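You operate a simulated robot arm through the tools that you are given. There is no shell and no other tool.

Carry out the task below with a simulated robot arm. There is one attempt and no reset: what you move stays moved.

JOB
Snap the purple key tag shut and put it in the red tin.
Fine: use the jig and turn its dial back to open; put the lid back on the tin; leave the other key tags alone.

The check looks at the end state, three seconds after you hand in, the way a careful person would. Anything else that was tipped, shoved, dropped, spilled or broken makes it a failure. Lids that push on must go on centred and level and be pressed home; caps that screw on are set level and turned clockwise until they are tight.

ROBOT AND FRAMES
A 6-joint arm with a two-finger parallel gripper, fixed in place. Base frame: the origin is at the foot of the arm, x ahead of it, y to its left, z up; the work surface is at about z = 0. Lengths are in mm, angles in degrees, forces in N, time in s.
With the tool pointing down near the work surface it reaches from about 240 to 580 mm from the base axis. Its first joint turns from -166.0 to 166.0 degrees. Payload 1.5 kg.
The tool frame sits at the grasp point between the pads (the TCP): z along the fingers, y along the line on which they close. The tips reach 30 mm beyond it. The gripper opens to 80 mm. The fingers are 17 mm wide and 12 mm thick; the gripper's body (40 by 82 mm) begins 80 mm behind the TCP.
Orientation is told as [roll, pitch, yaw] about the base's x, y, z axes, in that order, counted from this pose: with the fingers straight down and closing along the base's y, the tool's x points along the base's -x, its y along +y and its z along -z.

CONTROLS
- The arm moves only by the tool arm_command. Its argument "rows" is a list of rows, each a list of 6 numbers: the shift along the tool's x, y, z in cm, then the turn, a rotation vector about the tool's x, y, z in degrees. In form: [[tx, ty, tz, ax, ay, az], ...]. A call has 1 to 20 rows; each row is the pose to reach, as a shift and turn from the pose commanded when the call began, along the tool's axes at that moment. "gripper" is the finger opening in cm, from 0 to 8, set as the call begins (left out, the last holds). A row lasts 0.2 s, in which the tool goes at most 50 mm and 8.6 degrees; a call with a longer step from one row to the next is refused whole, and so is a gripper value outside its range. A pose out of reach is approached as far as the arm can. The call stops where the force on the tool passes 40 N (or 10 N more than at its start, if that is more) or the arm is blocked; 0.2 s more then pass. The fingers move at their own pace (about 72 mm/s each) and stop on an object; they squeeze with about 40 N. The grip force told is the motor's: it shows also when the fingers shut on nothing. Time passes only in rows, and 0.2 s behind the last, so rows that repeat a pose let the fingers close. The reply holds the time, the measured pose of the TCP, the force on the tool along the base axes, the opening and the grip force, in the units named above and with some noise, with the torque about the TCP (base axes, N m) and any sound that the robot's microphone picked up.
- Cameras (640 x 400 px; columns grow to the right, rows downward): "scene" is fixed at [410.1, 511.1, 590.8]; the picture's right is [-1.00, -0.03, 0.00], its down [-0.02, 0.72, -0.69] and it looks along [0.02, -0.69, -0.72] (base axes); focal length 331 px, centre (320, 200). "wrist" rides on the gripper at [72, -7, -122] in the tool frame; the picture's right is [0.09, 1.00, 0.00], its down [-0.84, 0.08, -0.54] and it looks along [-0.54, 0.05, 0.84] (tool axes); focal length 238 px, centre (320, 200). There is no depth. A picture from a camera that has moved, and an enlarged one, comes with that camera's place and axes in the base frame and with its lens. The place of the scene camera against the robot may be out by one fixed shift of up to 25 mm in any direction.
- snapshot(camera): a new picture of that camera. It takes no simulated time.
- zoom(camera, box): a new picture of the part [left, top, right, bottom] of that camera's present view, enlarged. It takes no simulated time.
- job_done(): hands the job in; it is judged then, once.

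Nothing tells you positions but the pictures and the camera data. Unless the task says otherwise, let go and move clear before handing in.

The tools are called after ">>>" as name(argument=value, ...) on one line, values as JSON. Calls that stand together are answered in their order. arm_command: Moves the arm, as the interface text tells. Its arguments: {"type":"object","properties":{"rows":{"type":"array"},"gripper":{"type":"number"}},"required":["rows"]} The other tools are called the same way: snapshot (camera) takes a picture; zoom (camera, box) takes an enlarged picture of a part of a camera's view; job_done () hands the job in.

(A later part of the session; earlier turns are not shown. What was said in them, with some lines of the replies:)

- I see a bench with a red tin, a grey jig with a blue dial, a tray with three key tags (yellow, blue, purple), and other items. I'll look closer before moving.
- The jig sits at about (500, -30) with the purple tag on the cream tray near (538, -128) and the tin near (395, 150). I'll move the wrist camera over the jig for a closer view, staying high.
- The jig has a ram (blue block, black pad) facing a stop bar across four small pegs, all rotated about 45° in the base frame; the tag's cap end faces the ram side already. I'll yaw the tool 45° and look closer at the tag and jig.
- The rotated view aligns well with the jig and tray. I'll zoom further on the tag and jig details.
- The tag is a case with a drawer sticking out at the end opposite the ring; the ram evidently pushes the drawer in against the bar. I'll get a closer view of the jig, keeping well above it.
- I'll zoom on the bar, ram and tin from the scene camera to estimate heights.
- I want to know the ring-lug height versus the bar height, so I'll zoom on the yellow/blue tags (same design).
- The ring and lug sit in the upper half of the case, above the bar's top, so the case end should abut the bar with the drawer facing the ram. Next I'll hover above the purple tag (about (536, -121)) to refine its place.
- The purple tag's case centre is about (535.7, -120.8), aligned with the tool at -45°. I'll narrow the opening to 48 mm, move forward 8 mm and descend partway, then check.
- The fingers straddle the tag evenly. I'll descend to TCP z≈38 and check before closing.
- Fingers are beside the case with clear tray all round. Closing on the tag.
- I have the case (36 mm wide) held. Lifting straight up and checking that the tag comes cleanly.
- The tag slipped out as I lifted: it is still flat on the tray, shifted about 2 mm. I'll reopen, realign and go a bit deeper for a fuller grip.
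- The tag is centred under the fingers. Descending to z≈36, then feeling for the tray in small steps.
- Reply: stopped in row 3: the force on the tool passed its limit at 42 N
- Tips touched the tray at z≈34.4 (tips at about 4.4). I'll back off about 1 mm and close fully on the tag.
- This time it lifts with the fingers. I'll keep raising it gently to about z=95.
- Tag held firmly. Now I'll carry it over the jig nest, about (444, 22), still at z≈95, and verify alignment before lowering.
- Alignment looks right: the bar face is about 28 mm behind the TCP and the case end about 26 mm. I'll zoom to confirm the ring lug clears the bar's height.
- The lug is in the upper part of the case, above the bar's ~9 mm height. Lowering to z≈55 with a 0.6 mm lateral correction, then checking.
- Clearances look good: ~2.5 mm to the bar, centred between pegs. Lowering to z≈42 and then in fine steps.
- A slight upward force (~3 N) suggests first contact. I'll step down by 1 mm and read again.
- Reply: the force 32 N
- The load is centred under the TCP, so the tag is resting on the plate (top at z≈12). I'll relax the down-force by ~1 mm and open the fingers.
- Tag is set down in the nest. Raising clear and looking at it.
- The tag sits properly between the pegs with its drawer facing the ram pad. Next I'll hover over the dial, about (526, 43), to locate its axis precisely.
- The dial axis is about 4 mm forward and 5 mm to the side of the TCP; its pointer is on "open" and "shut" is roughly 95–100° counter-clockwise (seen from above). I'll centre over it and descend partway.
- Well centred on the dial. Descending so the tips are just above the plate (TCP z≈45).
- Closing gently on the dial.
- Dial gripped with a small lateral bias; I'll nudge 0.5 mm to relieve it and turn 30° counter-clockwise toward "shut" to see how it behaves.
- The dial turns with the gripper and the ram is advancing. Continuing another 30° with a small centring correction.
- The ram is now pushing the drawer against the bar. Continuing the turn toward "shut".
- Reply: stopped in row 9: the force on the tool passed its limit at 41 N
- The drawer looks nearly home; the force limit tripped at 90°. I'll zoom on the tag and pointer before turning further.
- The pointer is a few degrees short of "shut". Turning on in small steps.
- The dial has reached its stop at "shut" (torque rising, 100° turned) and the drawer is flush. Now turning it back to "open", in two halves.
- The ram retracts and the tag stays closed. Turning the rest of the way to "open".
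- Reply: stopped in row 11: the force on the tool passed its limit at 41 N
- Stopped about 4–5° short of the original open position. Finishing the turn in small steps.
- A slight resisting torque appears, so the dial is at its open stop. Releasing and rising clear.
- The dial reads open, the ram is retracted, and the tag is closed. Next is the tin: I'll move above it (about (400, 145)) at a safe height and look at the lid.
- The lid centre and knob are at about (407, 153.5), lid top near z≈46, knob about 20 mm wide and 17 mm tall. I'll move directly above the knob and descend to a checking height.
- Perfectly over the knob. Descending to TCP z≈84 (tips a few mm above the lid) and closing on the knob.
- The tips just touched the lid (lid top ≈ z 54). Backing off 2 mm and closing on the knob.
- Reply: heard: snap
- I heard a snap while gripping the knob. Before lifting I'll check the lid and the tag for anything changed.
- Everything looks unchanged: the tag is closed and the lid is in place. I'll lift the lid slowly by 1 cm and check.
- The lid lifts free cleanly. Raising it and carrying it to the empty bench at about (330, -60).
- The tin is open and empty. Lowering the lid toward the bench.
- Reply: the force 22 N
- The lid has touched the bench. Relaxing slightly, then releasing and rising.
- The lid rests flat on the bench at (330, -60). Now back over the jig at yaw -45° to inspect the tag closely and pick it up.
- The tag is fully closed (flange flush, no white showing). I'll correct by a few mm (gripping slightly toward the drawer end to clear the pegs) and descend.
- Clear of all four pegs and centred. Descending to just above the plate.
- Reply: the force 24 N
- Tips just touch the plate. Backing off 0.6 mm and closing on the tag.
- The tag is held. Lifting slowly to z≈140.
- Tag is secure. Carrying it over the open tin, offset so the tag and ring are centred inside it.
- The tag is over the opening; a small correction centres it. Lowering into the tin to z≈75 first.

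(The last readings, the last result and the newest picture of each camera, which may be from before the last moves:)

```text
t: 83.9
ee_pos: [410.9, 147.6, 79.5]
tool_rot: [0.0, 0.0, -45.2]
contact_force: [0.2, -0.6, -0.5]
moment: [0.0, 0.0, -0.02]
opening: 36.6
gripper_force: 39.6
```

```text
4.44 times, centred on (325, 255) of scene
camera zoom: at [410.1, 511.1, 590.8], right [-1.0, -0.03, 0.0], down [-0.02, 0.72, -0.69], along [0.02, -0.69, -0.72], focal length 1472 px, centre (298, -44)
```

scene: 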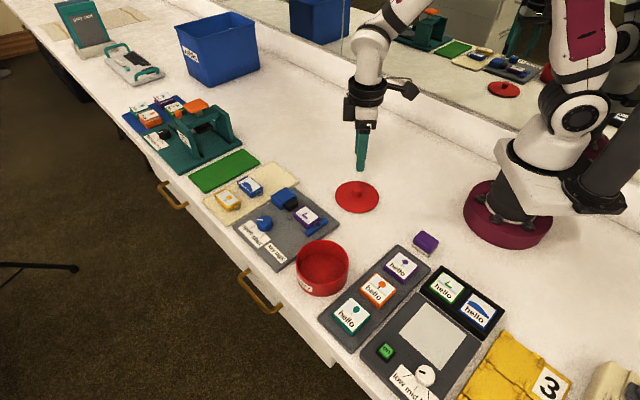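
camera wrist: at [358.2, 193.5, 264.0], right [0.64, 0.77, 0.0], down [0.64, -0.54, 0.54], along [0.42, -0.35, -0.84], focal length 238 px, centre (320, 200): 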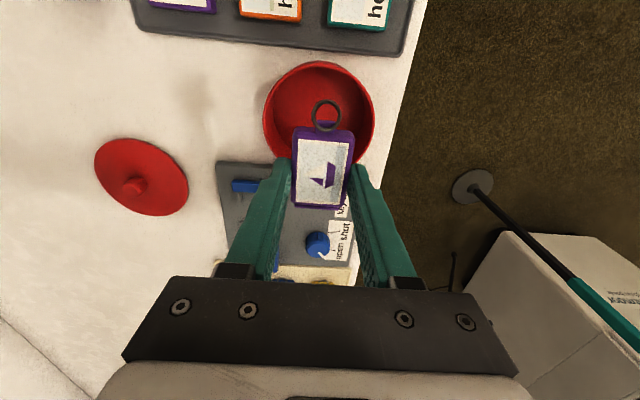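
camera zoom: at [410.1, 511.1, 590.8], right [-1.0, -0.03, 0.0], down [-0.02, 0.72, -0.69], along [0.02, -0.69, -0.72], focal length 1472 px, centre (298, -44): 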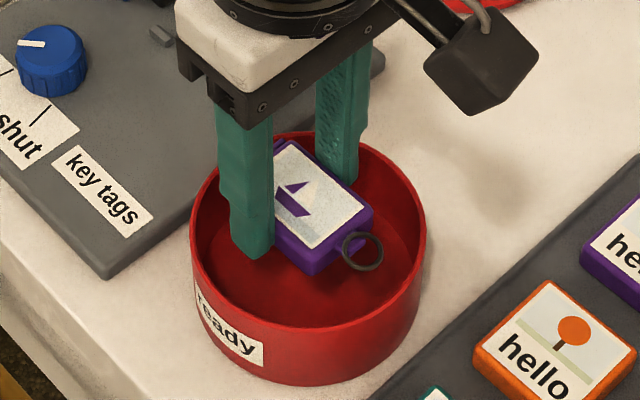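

Well centred inside the tin. Lowering to near the floor.

>>> arm_command(rows=[[0, 0, 0.8, 0, 0, 0], [0, 0, 1.8, 0, 0, 0], [0, 0, 2.8, 0, 0, 0], [0, 0, 3.5, 0, 0, 0], [0, 0, 3.9, 0, 0, 0], [0, 0, 3.9, 0, 0, 0]])

>>> zoom(camera="scene", box=[280, 210, 370, 300])

>>> zoom(camera="wrist", box=[220, 40, 420, 200])

```text
t: 85.3
ee_pos: [411.8, 147.9, 39.9]
tool_rot: [0.0, 0.0, -45.2]
contact_force: [0.4, 0.0, -0.7]
moment: [0.02, 0.0, 0.01]
opening: 36.5
gripper_force: 40.2
```

```text
4.44 times, centred on (325, 255) of scene
camera zoom: at [410.1, 511.1, 590.8], right [-1.0, -0.03, 0.0], down [-0.02, 0.72, -0.69], along [0.02, -0.69, -0.72], focal length 1472 px, centre (298, -44)
```

zoom: 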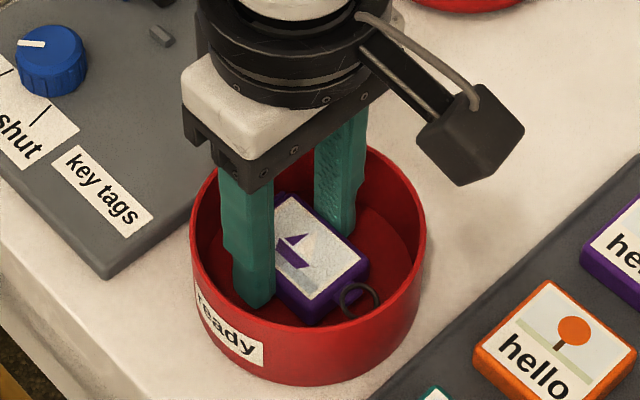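

```text
2.50 times, centred on (320, 120) of wrist
camera zoom: at [354.6, 193.9, 164.4], right [0.64, 0.77, 0.0], down [0.64, -0.54, 0.54], along [0.42, -0.35, -0.84], focal length 596 px, centre (320, 400)
```

zoom: 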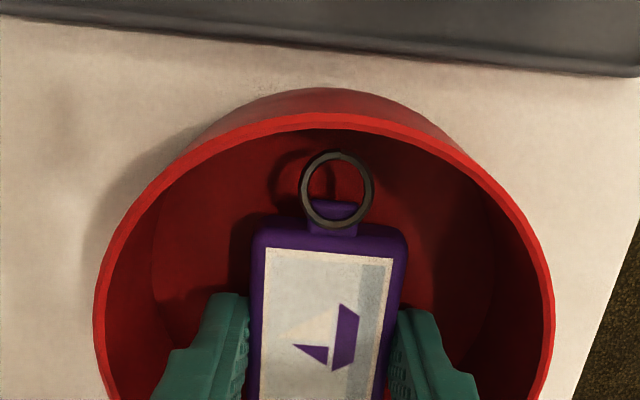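

Now the final millimetres in small steps until it touches the tin floor.

>>> arm_command(rows=[[0, 0, 0.1, 0, 0, 0], [0, 0, 0.2, 0, 0, 0], [0, 0, 0.3, 0, 0, 0], [0, 0, 0.4, 0, 0, 0], [0, 0, 0.4, 0, 0, 0]])

```text
t: 86.5
ee_pos: [411.5, 147.9, 36.9]
tool_rot: [0.1, -0.1, -45.3]
contact_force: [0.0, -1.1, 0.4]
moment: [0.03, -0.04, 0.01]
opening: 36.5
gripper_force: 39.6
```

>>> arm_command(rows=[[0, 0, 0.1, 0, 0, 0], [0, 0, 0.2, 0, 0, 0], [0, 0, 0.2, 0, 0, 0]])

```text
t: 87.3
ee_pos: [410.6, 148.6, 35.6]
tool_rot: [0.1, 0.1, -45.3]
contact_force: [-10.5, -7.5, 35.2]
moment: [-0.41, 0.53, 0.05]
opening: 36.8
gripper_force: 40.5
```

The tag is on the tin floor. Relaxing the push, then opening the fingers a little to release.

>>> arm_command(rows=[[0, 0, -0.12, 0, 0, 0], [0, 0, -0.12, 0, 0, 0]])

>>> arm_command(rows=[[0, 0, 0, 0, 0, 0], [0, 0, 0, 0, 0, 0], [0, 0, 0, 0, 0, 0]], gripper=4.6)

>>> zoom(camera="scene", box=[280, 210, 370, 300])

>>> zoom(camera="wrist", box=[220, 40, 420, 200])

```text
t: 87.9
ee_pos: [411.9, 147.5, 36.8]
tool_rot: [0.0, 0.0, -45.2]
contact_force: [1.6, 0.0, 1.8]
moment: [-0.01, -0.06, 0.04]
opening: 36.6
gripper_force: 40.4
```

```text
t: 88.7
ee_pos: [410.8, 148.0, 34.8]
tool_rot: [0.0, 0.0, -45.3]
contact_force: [0.4, -0.2, -0.8]
moment: [0.04, 0.02, 0.0]
opening: 45.7
gripper_force: 0.0
```

```text
4.44 times, centred on (325, 255) of scene
camera zoom: at [410.1, 511.1, 590.8], right [-1.0, -0.03, 0.0], down [-0.02, 0.72, -0.69], along [0.02, -0.69, -0.72], focal length 1472 px, centre (298, -44)
```

zoom: 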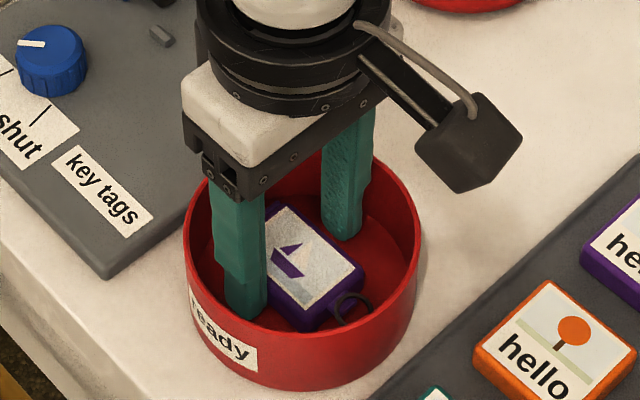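

```text
2.50 times, centred on (320, 120) of wrist
camera zoom: at [354.8, 193.9, 159.9], right [0.64, 0.77, 0.0], down [0.64, -0.54, 0.54], along [0.42, -0.35, -0.84], focal length 596 px, centre (320, 400)
```

zoom: 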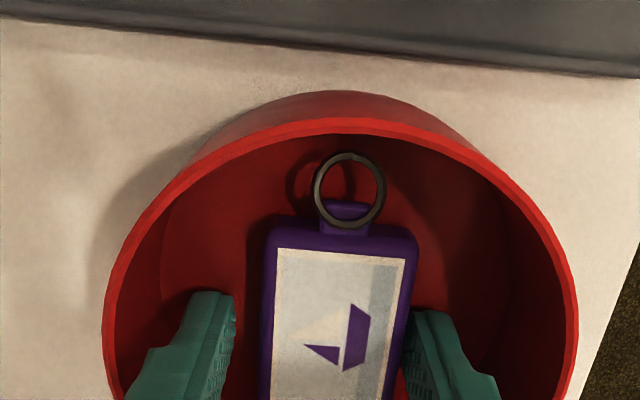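

The tag is released on the tin floor, though the tin has slid about 3 mm. Forces are now zero, so I'll lift straight out carefully.

>>> arm_command(rows=[[0, 0, -0.3, 0, 0, 0], [0, 0, -0.8, 0, 0, 0], [0, 0, -1.5, 0, 0, 0], [0, 0, -2.5, 0, 0, 0], [0, 0, -4, 0, 0, 0], [0, 0, -6, 0, 0, 0], [0, 0, -8.5, 0, 0, 0], [0, 0, -10.5, 0, 0, 0], [0, 0, -10.5, 0, 0, 0]])

>>> snapshot(camera="scene")

>>> zoom(camera="wrist", box=[220, 40, 420, 200])

>>> zoom(camera="scene", box=[270, 220, 370, 310])

```text
t: 90.7
ee_pos: [411.6, 148.0, 141.9]
tool_rot: [-0.1, 0.0, -45.2]
contact_force: [0.1, 0.8, 0.6]
moment: [-0.01, 0.01, 0.01]
opening: 45.8
gripper_force: 0.1
```

```text
taken
```

scene: 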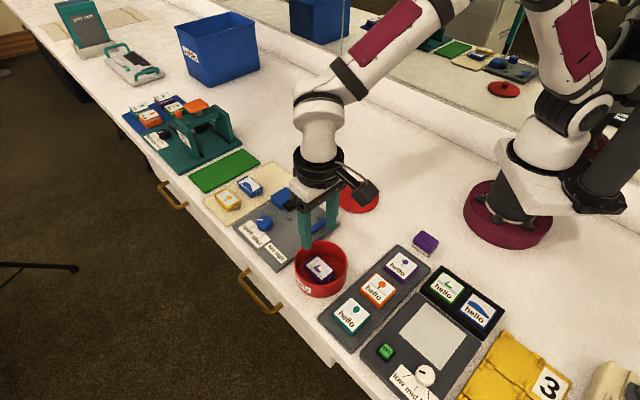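

```text
2.50 times, centred on (320, 120) of wrist
camera zoom: at [355.2, 193.9, 264.9], right [0.64, 0.77, 0.0], down [0.64, -0.54, 0.54], along [0.42, -0.35, -0.84], focal length 596 px, centre (320, 400)
```

zoom: 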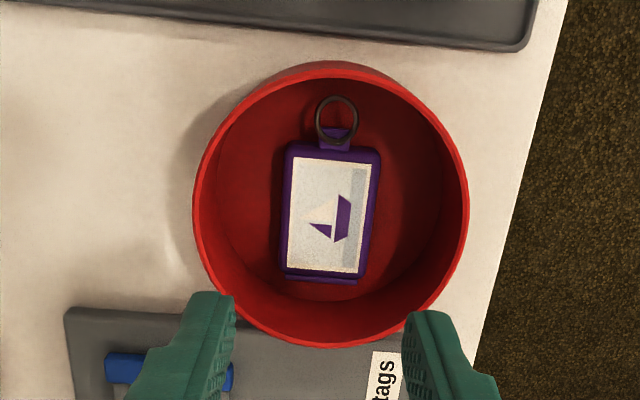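

```text
4.44 times, centred on (320, 265) of scene
camera zoom: at [410.1, 511.1, 590.8], right [-1.0, -0.03, 0.0], down [-0.02, 0.72, -0.69], along [0.02, -0.69, -0.72], focal length 1472 px, centre (320, -89)
```

zoom: 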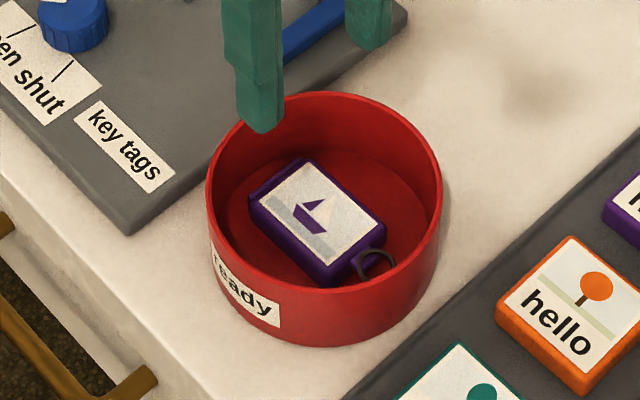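

The tag lies flat in the tin, closed. Next I'll turn back to yaw 0 above the tin and measure the rim centre accurately before fetching the lid.

>>> arm_command(rows=[[0.1, 0, 0, 0, 0, -8], [0.3, 0.1, 0, 0, 0, -16], [0.4, 0.1, 0, 0, 0, -24], [0.6, 0.2, 0, 0, 0, -32], [0.7, 0.2, 0, 0, 0, -40], [0.78, 0.21, 0, 0, 0, -45.2], [0.78, 0.21, 0, 0, 0, -45.2]])

>>> snapshot(camera="wrist")

>>> zoom(camera="wrist", box=[220, 50, 420, 190])

```text
t: 92.3
ee_pos: [406.7, 155.2, 141.8]
tool_rot: [0.0, -0.1, 0.2]
contact_force: [0.5, -0.3, -0.2]
moment: [0.01, 0.02, -0.01]
opening: 46.0
gripper_force: 0.1
```

```text
taken
camera wrist: at [334.2, 148.1, 265.1], right [-0.09, 1.0, 0.0], down [0.84, 0.08, 0.54], along [0.54, 0.05, -0.84], focal length 238 px, centre (320, 200)
```

wrist: 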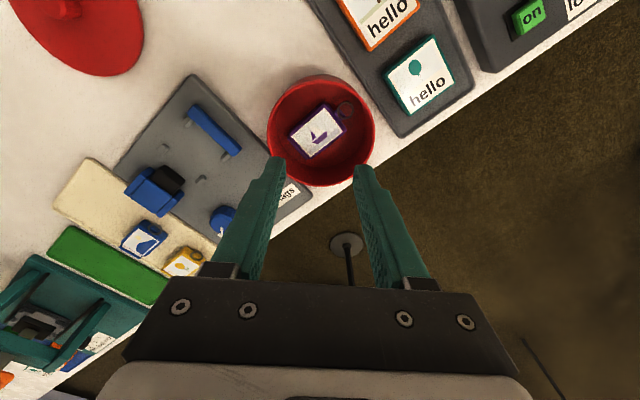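

```text
2.86 times, centred on (320, 120) of wrist
camera zoom: at [334.2, 148.1, 265.1], right [-0.09, 1.0, 0.0], down [0.84, 0.08, 0.54], along [0.54, 0.05, -0.84], focal length 681 px, centre (320, 429)
```

zoom: 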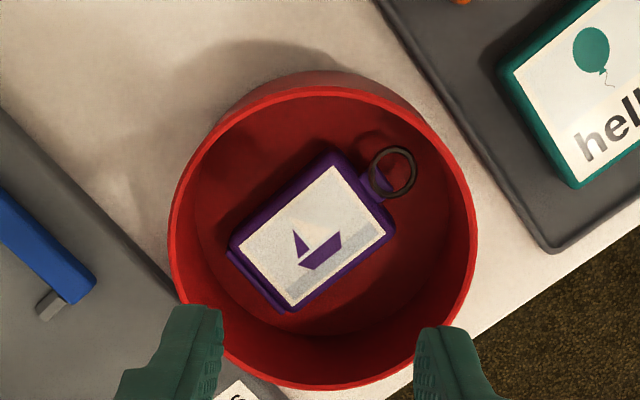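

The tin's rim centre is about (406.9, 155.7). Now back to the lid on the bench to re-grip its knob.

>>> arm_command(rows=[[0.7, -2, 0, 0, 0, 0], [2.1, -5.8, 0, 0, 0, 0], [3.5, -9.7, 0, 0, 0, 0], [4.9, -13.6, 0, 0, 0, 0], [6.3, -17.5, 0.5, 0, 0, 0], [7.3, -20.4, 1.5, 0, 0, 0], [7.74, -21.5, 2.5, 0, 0, 0], [7.74, -21.5, 3, 0, 0, 0], [7.74, -21.5, 3, 0, 0, 0]], gripper=4.5)

>>> snapshot(camera="wrist")

>>> zoom(camera="wrist", box=[220, 50, 420, 200])

```text
t: 94.3
ee_pos: [330.2, -60.5, 111.3]
tool_rot: [0.0, 0.0, 0.0]
contact_force: [-0.5, -0.6, 0.3]
moment: [-0.02, -0.02, 0.01]
opening: 45.4
gripper_force: 0.1
```

```text
taken
camera wrist: at [256.9, -66.8, 234.8], right [-0.09, 1.0, 0.0], down [0.84, 0.08, 0.54], along [0.54, 0.05, -0.84], focal length 238 px, centre (320, 200)
```

wrist: 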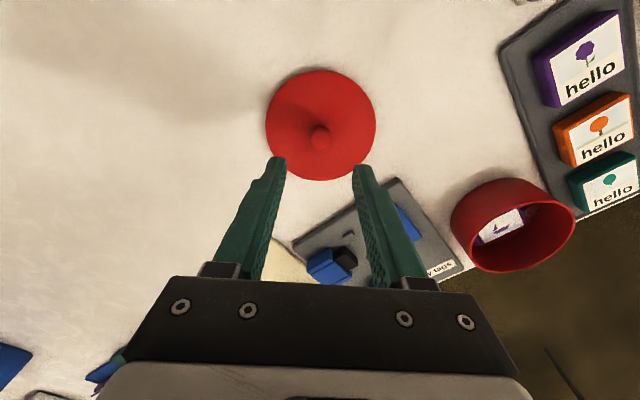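

```text
2.67 times, centred on (320, 125) of wrist
camera zoom: at [256.9, -66.8, 234.8], right [-0.09, 1.0, 0.0], down [0.84, 0.08, 0.54], along [0.54, 0.05, -0.84], focal length 636 px, centre (320, 400)
```

zoom: 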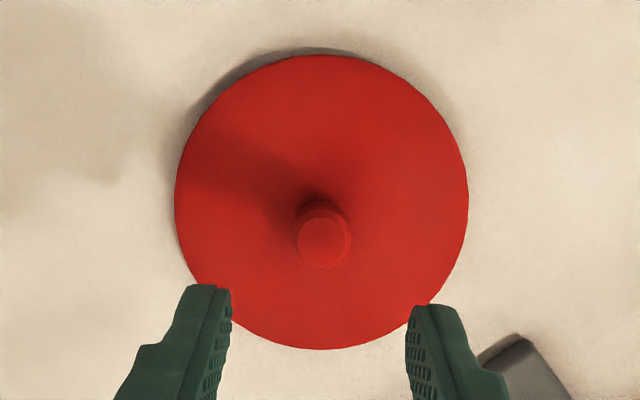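

The lid centre is about 2.4 mm nearer the base than the TCP. I'll correct that and descend to re-grip the knob at the same height as before.

>>> arm_command(rows=[[0.24, 0, 1, 0, 0, 0], [0.24, 0, 3, 0, 0, 0], [0.24, 0, 4.5, 0, 0, 0], [0.24, 0, 5, 0, 0, 0], [0.24, 0, 5, 0, 0, 0]])

>>> zoom(camera="wrist", box=[220, 60, 420, 200])

```text
t: 95.5
ee_pos: [327.8, -60.5, 60.6]
tool_rot: [0.0, 0.0, -0.1]
contact_force: [-0.1, -0.5, -0.6]
moment: [-0.01, 0.01, -0.02]
opening: 45.1
gripper_force: 0.1
```

```text
2.86 times, centred on (320, 130) of wrist
camera zoom: at [254.5, -66.8, 184.6], right [-0.09, 1.0, 0.0], down [0.84, 0.08, 0.54], along [0.54, 0.05, -0.84], focal length 681 px, centre (320, 400)
```

zoom: 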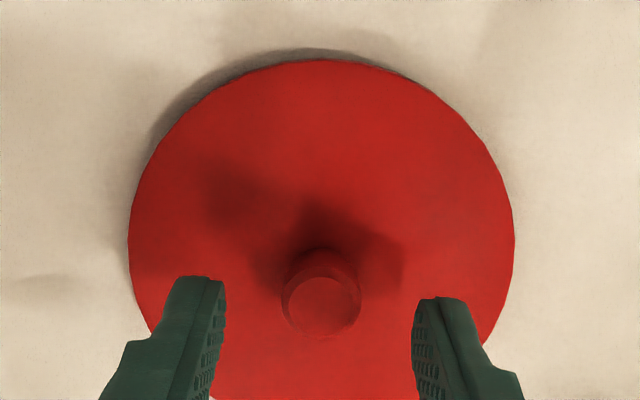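

>>> arm_command(rows=[[0, 0, 0.6, 0, 0, 0], [0, 0, 1.2, 0, 0, 0], [0, 0, 1.7, 0, 0, 0], [0, 0, 1.9, 0, 0, 0], [0, 0, 1.9, 0, 0, 0]])

>>> arm_command(rows=[[0, 0, 0, 0, 0, 0], [0, 0, 0, 0, 0, 0], [0, 0, 0, 0, 0, 0], [0, 0, 0, 0, 0, 0]], gripper=0)

>>> zoom(camera="wrist", box=[220, 60, 420, 200])

```text
t: 96.7
ee_pos: [327.4, -60.4, 41.5]
tool_rot: [0.0, 0.0, -0.1]
contact_force: [0.3, -0.2, -0.5]
moment: [0.0, 0.0, -0.02]
opening: 44.8
gripper_force: 0.1
```

```text
t: 97.7
ee_pos: [327.5, -60.2, 43.0]
tool_rot: [0.0, 0.0, 0.0]
contact_force: [0.8, 0.6, 0.4]
moment: [0.01, -0.01, -0.03]
opening: 18.2
gripper_force: 32.7
```

```text
2.86 times, centred on (320, 130) of wrist
camera zoom: at [254.6, -66.9, 166.0], right [-0.09, 1.0, 0.0], down [0.84, 0.08, 0.54], along [0.54, 0.05, -0.84], focal length 681 px, centre (320, 400)
```

zoom: 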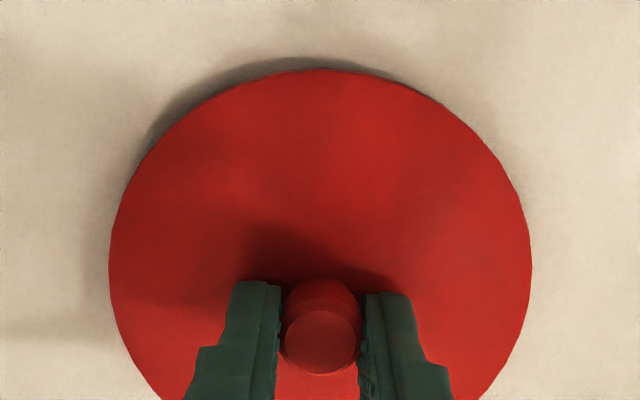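

Knob gripped as before. Lifting the lid and carrying it back above the tin.

>>> arm_command(rows=[[0, 0, -1, 0, 0, 0], [0, 0, -3, 0, 0, 0], [0, 0, -6, 0, 0, 0], [0, 0, -9, 0, 0, 0], [0, 0, -10.5, 0, 0, 0], [-0.8, 2, -10.5, 0, 0, 0], [-2.2, 5.8, -10.5, 0, 0, 0], [-3.7, 9.7, -10.5, 0, 0, 0], [-5.2, 13.6, -10.5, 0, 0, 0], [-6.6, 17.5, -10.5, 0, 0, 0], [-7.7, 20.4, -10.5, 0, 0, 0], [-8.17, 21.58, -10.5, 0, 0, 0], [-8.17, 21.58, -10.5, 0, 0, 0]])

>>> snapshot(camera="wrist")

>>> zoom(camera="wrist", box=[220, 50, 420, 200])

>>> zoom(camera="scene", box=[270, 190, 370, 310])

```text
t: 100.5
ee_pos: [408.0, 155.7, 147.3]
tool_rot: [-0.1, -0.1, 0.1]
contact_force: [0.1, -0.7, 0.3]
moment: [-0.02, -0.06, -0.04]
opening: 18.1
gripper_force: 32.5
```

```text
taken
camera wrist: at [335.9, 148.8, 270.6], right [-0.09, 1.0, 0.0], down [0.84, 0.08, 0.54], along [0.54, 0.05, -0.84], focal length 238 px, centre (320, 200)
```

wrist: 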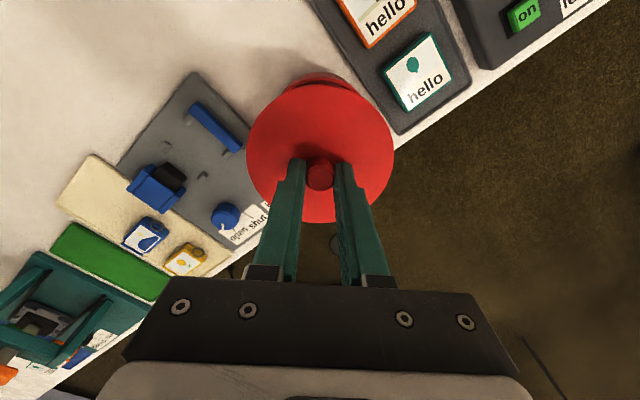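

```text
2.67 times, centred on (320, 125) of wrist
camera zoom: at [335.9, 148.8, 270.6], right [-0.09, 1.0, 0.0], down [0.84, 0.08, 0.54], along [0.54, 0.05, -0.84], focal length 636 px, centre (320, 400)
```

zoom: 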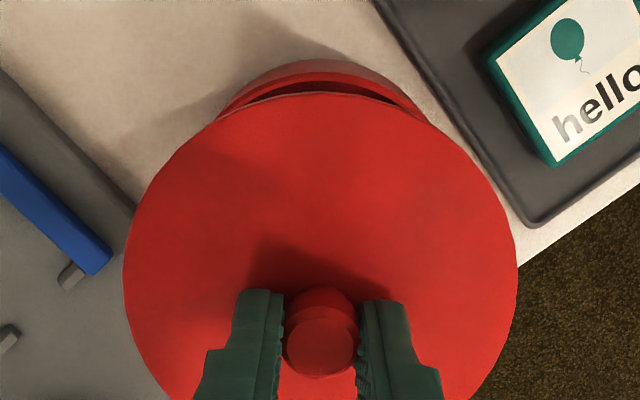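

```text
3.33 times, centred on (320, 250) of scene
camera zoom: at [410.1, 511.1, 590.8], right [-1.0, -0.03, 0.0], down [-0.02, 0.72, -0.69], along [0.02, -0.69, -0.72], focal length 1104 px, centre (320, 33)
```

zoom: 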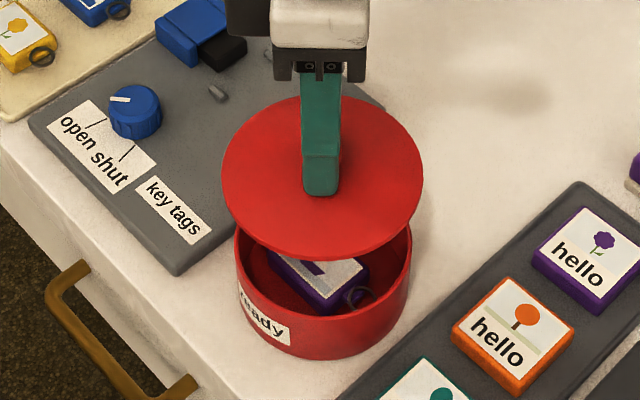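

The lid is aligned over the tin within about half a millimetre. Lowering to just above the rim.

>>> arm_command(rows=[[0.04, 0.04, 1, 0, 0, 0], [0.04, 0.04, 2.2, 0, 0, 0], [0.04, 0.04, 3.4, 0, 0, 0], [0.04, 0.04, 4.3, 0, 0, 0], [0.04, 0.04, 4.8, 0, 0, 0], [0.04, 0.04, 4.8, 0, 0, 0]])

>>> zoom(camera="wrist", box=[220, 50, 420, 200])

>>> zoom(camera="scene", box=[280, 220, 370, 300])

```text
t: 101.9
ee_pos: [407.8, 156.0, 99.4]
tool_rot: [0.0, 0.1, 0.0]
contact_force: [0.7, -0.7, 0.2]
moment: [0.0, -0.01, 0.03]
opening: 18.0
gripper_force: 32.3
```

```text
2.67 times, centred on (320, 125) of wrist
camera zoom: at [335.7, 148.9, 222.7], right [-0.09, 1.0, 0.0], down [0.84, 0.08, 0.54], along [0.54, 0.05, -0.84], focal length 636 px, centre (320, 400)
```

zoom: 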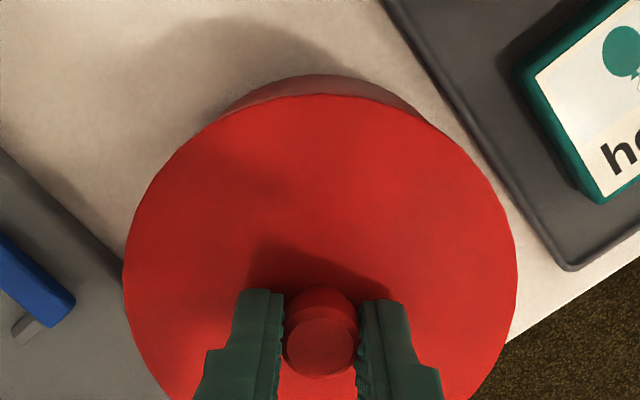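

```text
5.00 times, centred on (325, 260) of scene
camera zoom: at [410.1, 511.1, 590.8], right [-1.0, -0.03, 0.0], down [-0.02, 0.72, -0.69], along [0.02, -0.69, -0.72], focal length 1656 px, centre (295, -100)
```

zoom: 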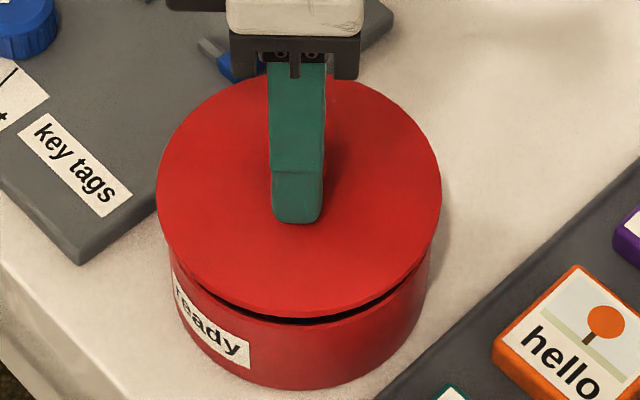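

Lid and rim look concentric. Lowering slowly until the plug engages.

>>> arm_command(rows=[[0, 0, 0.2, 0, 0, 0], [0, 0, 0.4, 0, 0, 0], [0, 0, 0.6, 0, 0, 0], [0, 0, 0.7, 0, 0, 0], [0, 0, 0.7, 0, 0, 0]])

>>> zoom(camera="scene", box=[280, 220, 370, 300])

```text
t: 103.1
ee_pos: [408.7, 156.0, 92.2]
tool_rot: [0.0, 0.0, 0.0]
contact_force: [0.8, 0.5, -1.2]
moment: [0.01, -0.01, 0.01]
opening: 18.5
gripper_force: 32.3
```

```text
5.00 times, centred on (325, 260) of scene
camera zoom: at [410.1, 511.1, 590.8], right [-1.0, -0.03, 0.0], down [-0.02, 0.72, -0.69], along [0.02, -0.69, -0.72], focal length 1656 px, centre (295, -100)
```

zoom: 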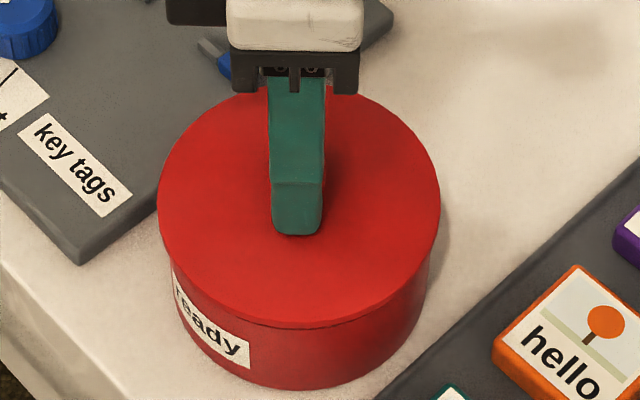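

>>> arm_command(rows=[[0, 0, 0.1, 0, 0, 0], [0, 0, 0.2, 0, 0, 0], [0, 0, 0.3, 0, 0, 0], [0, 0, 0.3, 0, 0, 0]])

>>> zoom(camera="scene", box=[280, 220, 370, 300])

```text
t: 104.1
ee_pos: [409.3, 156.1, 88.6]
tool_rot: [0.0, 0.0, 0.0]
contact_force: [-0.2, -0.3, -1.2]
moment: [-0.01, 0.03, -0.02]
opening: 18.1
gripper_force: 32.7
```

```text
5.00 times, centred on (325, 260) of scene
camera zoom: at [410.1, 511.1, 590.8], right [-1.0, -0.03, 0.0], down [-0.02, 0.72, -0.69], along [0.02, -0.69, -0.72], focal length 1656 px, centre (295, -100)
```

zoom: 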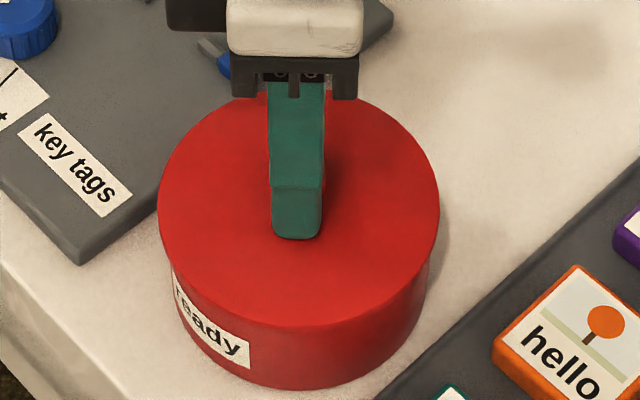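

The plug has entered without resistance. Continuing down in small steps to press it home.

>>> arm_command(rows=[[0, 0, 0.1, 0, 0, 0], [0, 0, 0.2, 0, 0, 0], [0, 0, 0.2, 0, 0, 0]])

```text
t: 104.9
ee_pos: [408.8, 156.5, 87.2]
tool_rot: [0.0, 0.1, 0.0]
contact_force: [-0.5, -0.4, 0.0]
moment: [0.01, 0.01, 0.02]
opening: 18.1
gripper_force: 32.9
```

>>> arm_command(rows=[[0, 0, 0.1, 0, 0, 0], [0, 0, 0.2, 0, 0, 0], [0, 0, 0.2, 0, 0, 0]])

>>> zoom(camera="scene", box=[280, 220, 370, 300])

```text
t: 105.6
ee_pos: [407.3, 156.9, 87.3]
tool_rot: [0.1, 0.0, -0.2]
contact_force: [-2.7, -1.6, 8.3]
moment: [-0.08, 0.05, 0.02]
opening: 18.3
gripper_force: 32.5
heard: snap
stopped in row 3: the force on the tool passed its limit at 42 N (the readings are from after the stop); the commanded pose is now the measured one
```

```text
5.00 times, centred on (325, 260) of scene
camera zoom: at [410.1, 511.1, 590.8], right [-1.0, -0.03, 0.0], down [-0.02, 0.72, -0.69], along [0.02, -0.69, -0.72], focal length 1656 px, centre (295, -100)
```

zoom: 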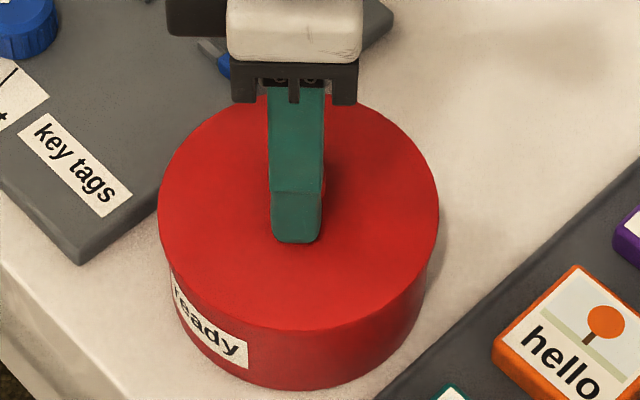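

The lid snapped home. Relaxing, opening the fingers and rising straight up.

>>> arm_command(rows=[[0, 0, 0, 0, 0, 0], [0, 0, 0, 0, 0, 0], [0, 0, 0, 0, 0, 0]], gripper=4.5)

>>> arm_command(rows=[[0, 0, -0.5, 0, 0, 0], [0, 0, -1.5, 0, 0, 0], [0, 0, -3, 0, 0, 0], [0, 0, -4.5, 0, 0, 0], [0, 0, -6, 0, 0, 0], [0, 0, -6, 0, 0, 0]])

>>> snapshot(camera="wrist")

>>> zoom(camera="scene", box=[280, 220, 370, 300])

>>> zoom(camera="wrist", box=[220, 50, 420, 200])

```text
t: 106.4
ee_pos: [407.5, 155.6, 86.5]
tool_rot: [0.1, 0.0, -0.1]
contact_force: [-0.1, 0.2, 0.4]
moment: [0.02, 0.03, 0.0]
opening: 45.1
gripper_force: 0.0
```

```text
t: 107.8
ee_pos: [409.3, 154.4, 146.8]
tool_rot: [0.0, -0.1, -0.1]
contact_force: [1.1, -0.8, 0.5]
moment: [0.0, 0.01, -0.01]
opening: 45.0
gripper_force: 0.0
```

```text
taken
camera wrist: at [335.7, 149.1, 270.5], right [-0.09, 1.0, 0.0], down [0.84, 0.08, 0.54], along [0.54, 0.05, -0.84], focal length 238 px, centre (320, 200)
```

wrist: 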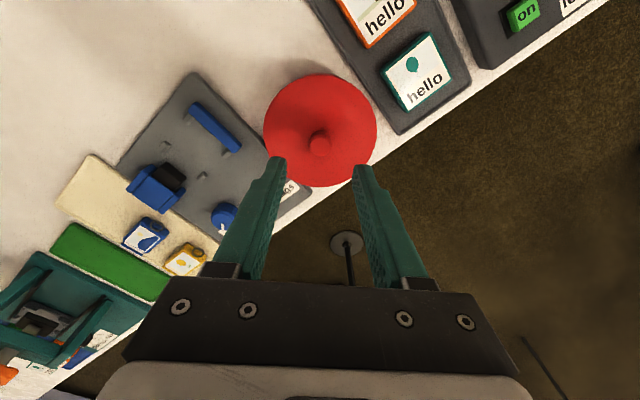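

```text
5.00 times, centred on (325, 260) of scene
camera zoom: at [410.1, 511.1, 590.8], right [-1.0, -0.03, 0.0], down [-0.02, 0.72, -0.69], along [0.02, -0.69, -0.72], focal length 1656 px, centre (295, -100)
```

zoom: 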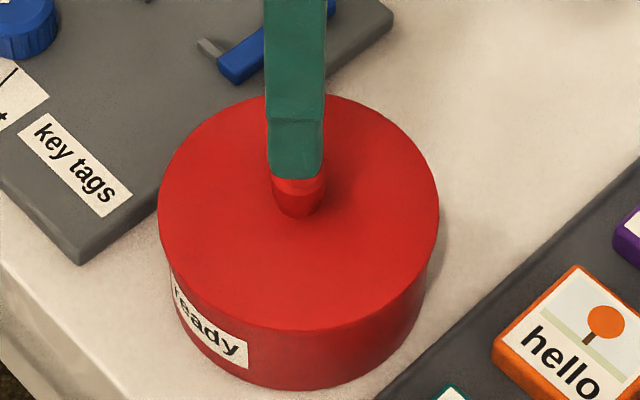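

```text
2.67 times, centred on (320, 125) of wrist
camera zoom: at [335.7, 149.1, 270.5], right [-0.09, 1.0, 0.0], down [0.84, 0.08, 0.54], along [0.54, 0.05, -0.84], focal length 636 px, centre (320, 400)
```

zoom: 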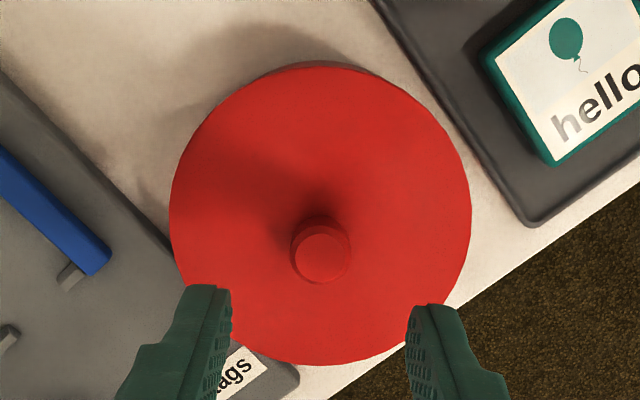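

The lid is seated level and centred. I'll retreat to a clear pose and take final checks of everything.

>>> arm_command(rows=[[0.5, 0, -2, 0, 0, 0], [2, -1, -5, 0, 0, 0], [4, -3, -8.5, 0, 0, 0], [6, -6, -12, 0, 0, 0], [7, -9, -14, 0, 0, 0], [7, -12, -15, 0, 0, 0], [7, -12, -15, 0, 0, 0]])

>>> snapshot(camera="scene")

>>> zoom(camera="scene", box=[190, 150, 340, 250])

>>> zoom(camera="scene", box=[285, 225, 365, 305])

>>> snapshot(camera="wrist")

```text
refused: row 4 steps farther than a row can; nothing moved
```

```text
taken
```

scene: 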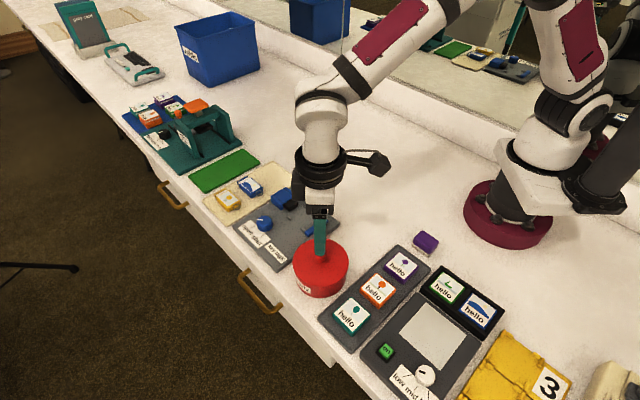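

```text
4.00 times, centred on (265, 200) of scene
camera zoom: at [410.1, 511.1, 590.8], right [-1.0, -0.03, 0.0], down [-0.02, 0.72, -0.69], along [0.02, -0.69, -0.72], focal length 1325 px, centre (540, 200)
```

zoom: 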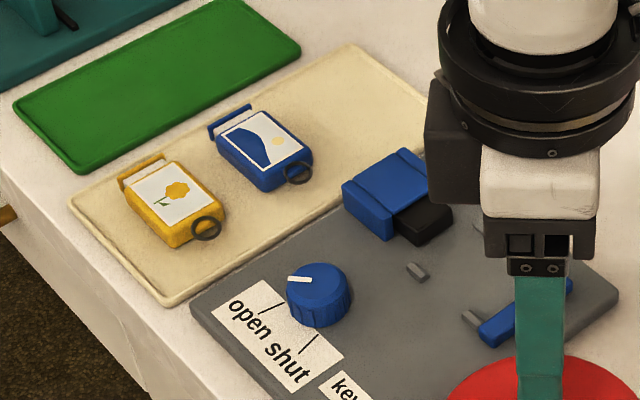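

```text
5.00 times, centred on (325, 265) of scene
camera zoom: at [410.1, 511.1, 590.8], right [-1.0, -0.03, 0.0], down [-0.02, 0.72, -0.69], along [0.02, -0.69, -0.72], focal length 1656 px, centre (295, -125)
```

zoom: 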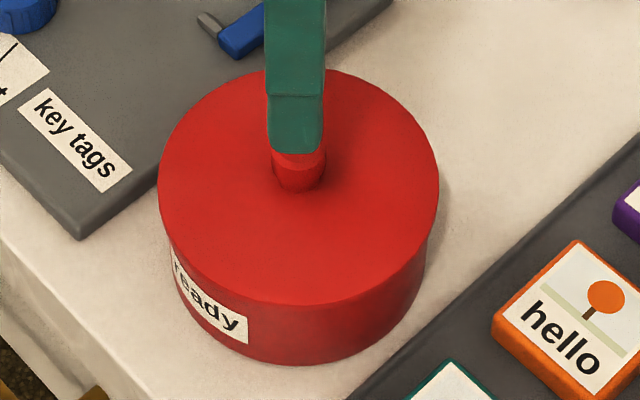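

```text
taken
camera wrist: at [335.7, 149.1, 270.5], right [-0.09, 1.0, 0.0], down [0.84, 0.08, 0.54], along [0.54, 0.05, -0.84], focal length 238 px, centre (320, 200)
```

wrist: 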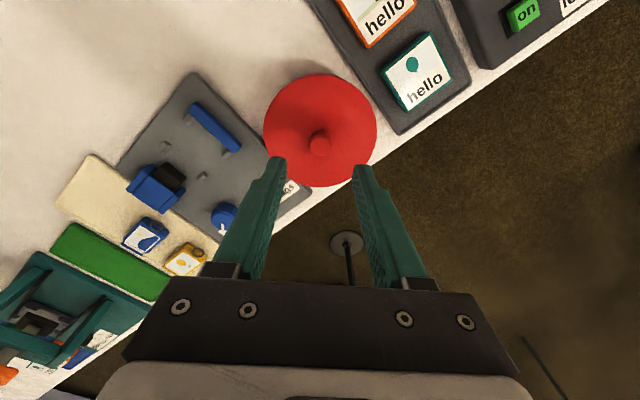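

That retreat was refused for a too-long step; nothing moved. Retrying with smaller steps.

>>> arm_command(rows=[[0, 0, -2, 0, 0, 0], [0.5, 0, -5, 0, 0, 0], [1.5, -0.5, -8.5, 0, 0, 0], [3, -2, -11.5, 0, 0, 0], [4.5, -4.5, -14, 0, 0, 0], [6, -7.5, -15, 0, 0, 0], [7, -11, -15, 0, 0, 0], [7, -14.5, -15, 0, 0, 0], [7, -14.5, -15, 0, 0, 0]])

>>> snapshot(camera="scene")

>>> zoom(camera="scene", box=[220, 180, 370, 310])

>>> zoom(camera="wrist", box=[240, 40, 540, 240])

```text
t: 109.8
ee_pos: [337.9, 9.6, 297.2]
tool_rot: [0.1, -0.1, -0.1]
contact_force: [0.0, 0.3, 0.2]
moment: [0.02, -0.01, -0.03]
opening: 44.9
gripper_force: 0.1
```

```text
taken
```

scene: 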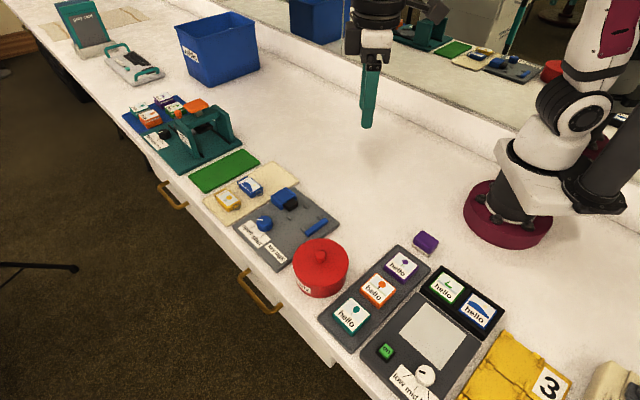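

```text
3.08 times, centred on (295, 245) of scene
camera zoom: at [410.1, 511.1, 590.8], right [-1.0, -0.03, 0.0], down [-0.02, 0.72, -0.69], along [0.02, -0.69, -0.72], focal length 1019 px, centre (397, 62)
```

zoom: 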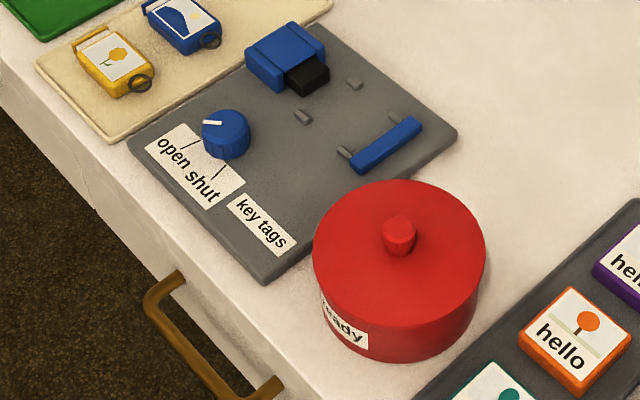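

```text
2.00 times, centred on (390, 140) of wrist
camera zoom: at [264.3, 3.5, 420.0], right [-0.09, 1.0, 0.0], down [0.84, 0.08, 0.54], along [0.54, 0.05, -0.84], focal length 477 px, centre (180, 320)
```

zoom: 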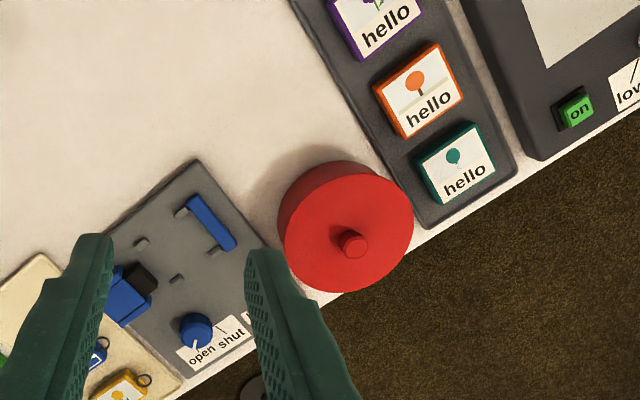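

Everything looks finished. The tag is shut inside the tin, and the lid is back on, level and pressed home with an audible snap. The dial points to "open" with the ram retracted, the other two tags are untouched, and the arm is clear. The tin slid about 3 mm while I set the tag down. Handing in.

>>> job_done()

```text
The job is handed in.
```

The purple key tag is shut and lying flat in the red tin, and I've handed the job in.

- **Tag:** I pressed it shut in the jig. I heard no click, but the drawer looks fully home and stayed shut while I moved it. My first pick-up slipped and nudged the tag about 2 mm on the tray; the second held.
- **Dial:** It's back at "open", with the ram retracted.
- **Lid:** It's back on the tin, level and centred, and it snapped when pressed home.
- **Tin:** It slid about 3 mm while I was setting the tag down inside.
- **Other items:** The blue and yellow tags are untouched. Nothing else on the bench looked moved in the last pictures.
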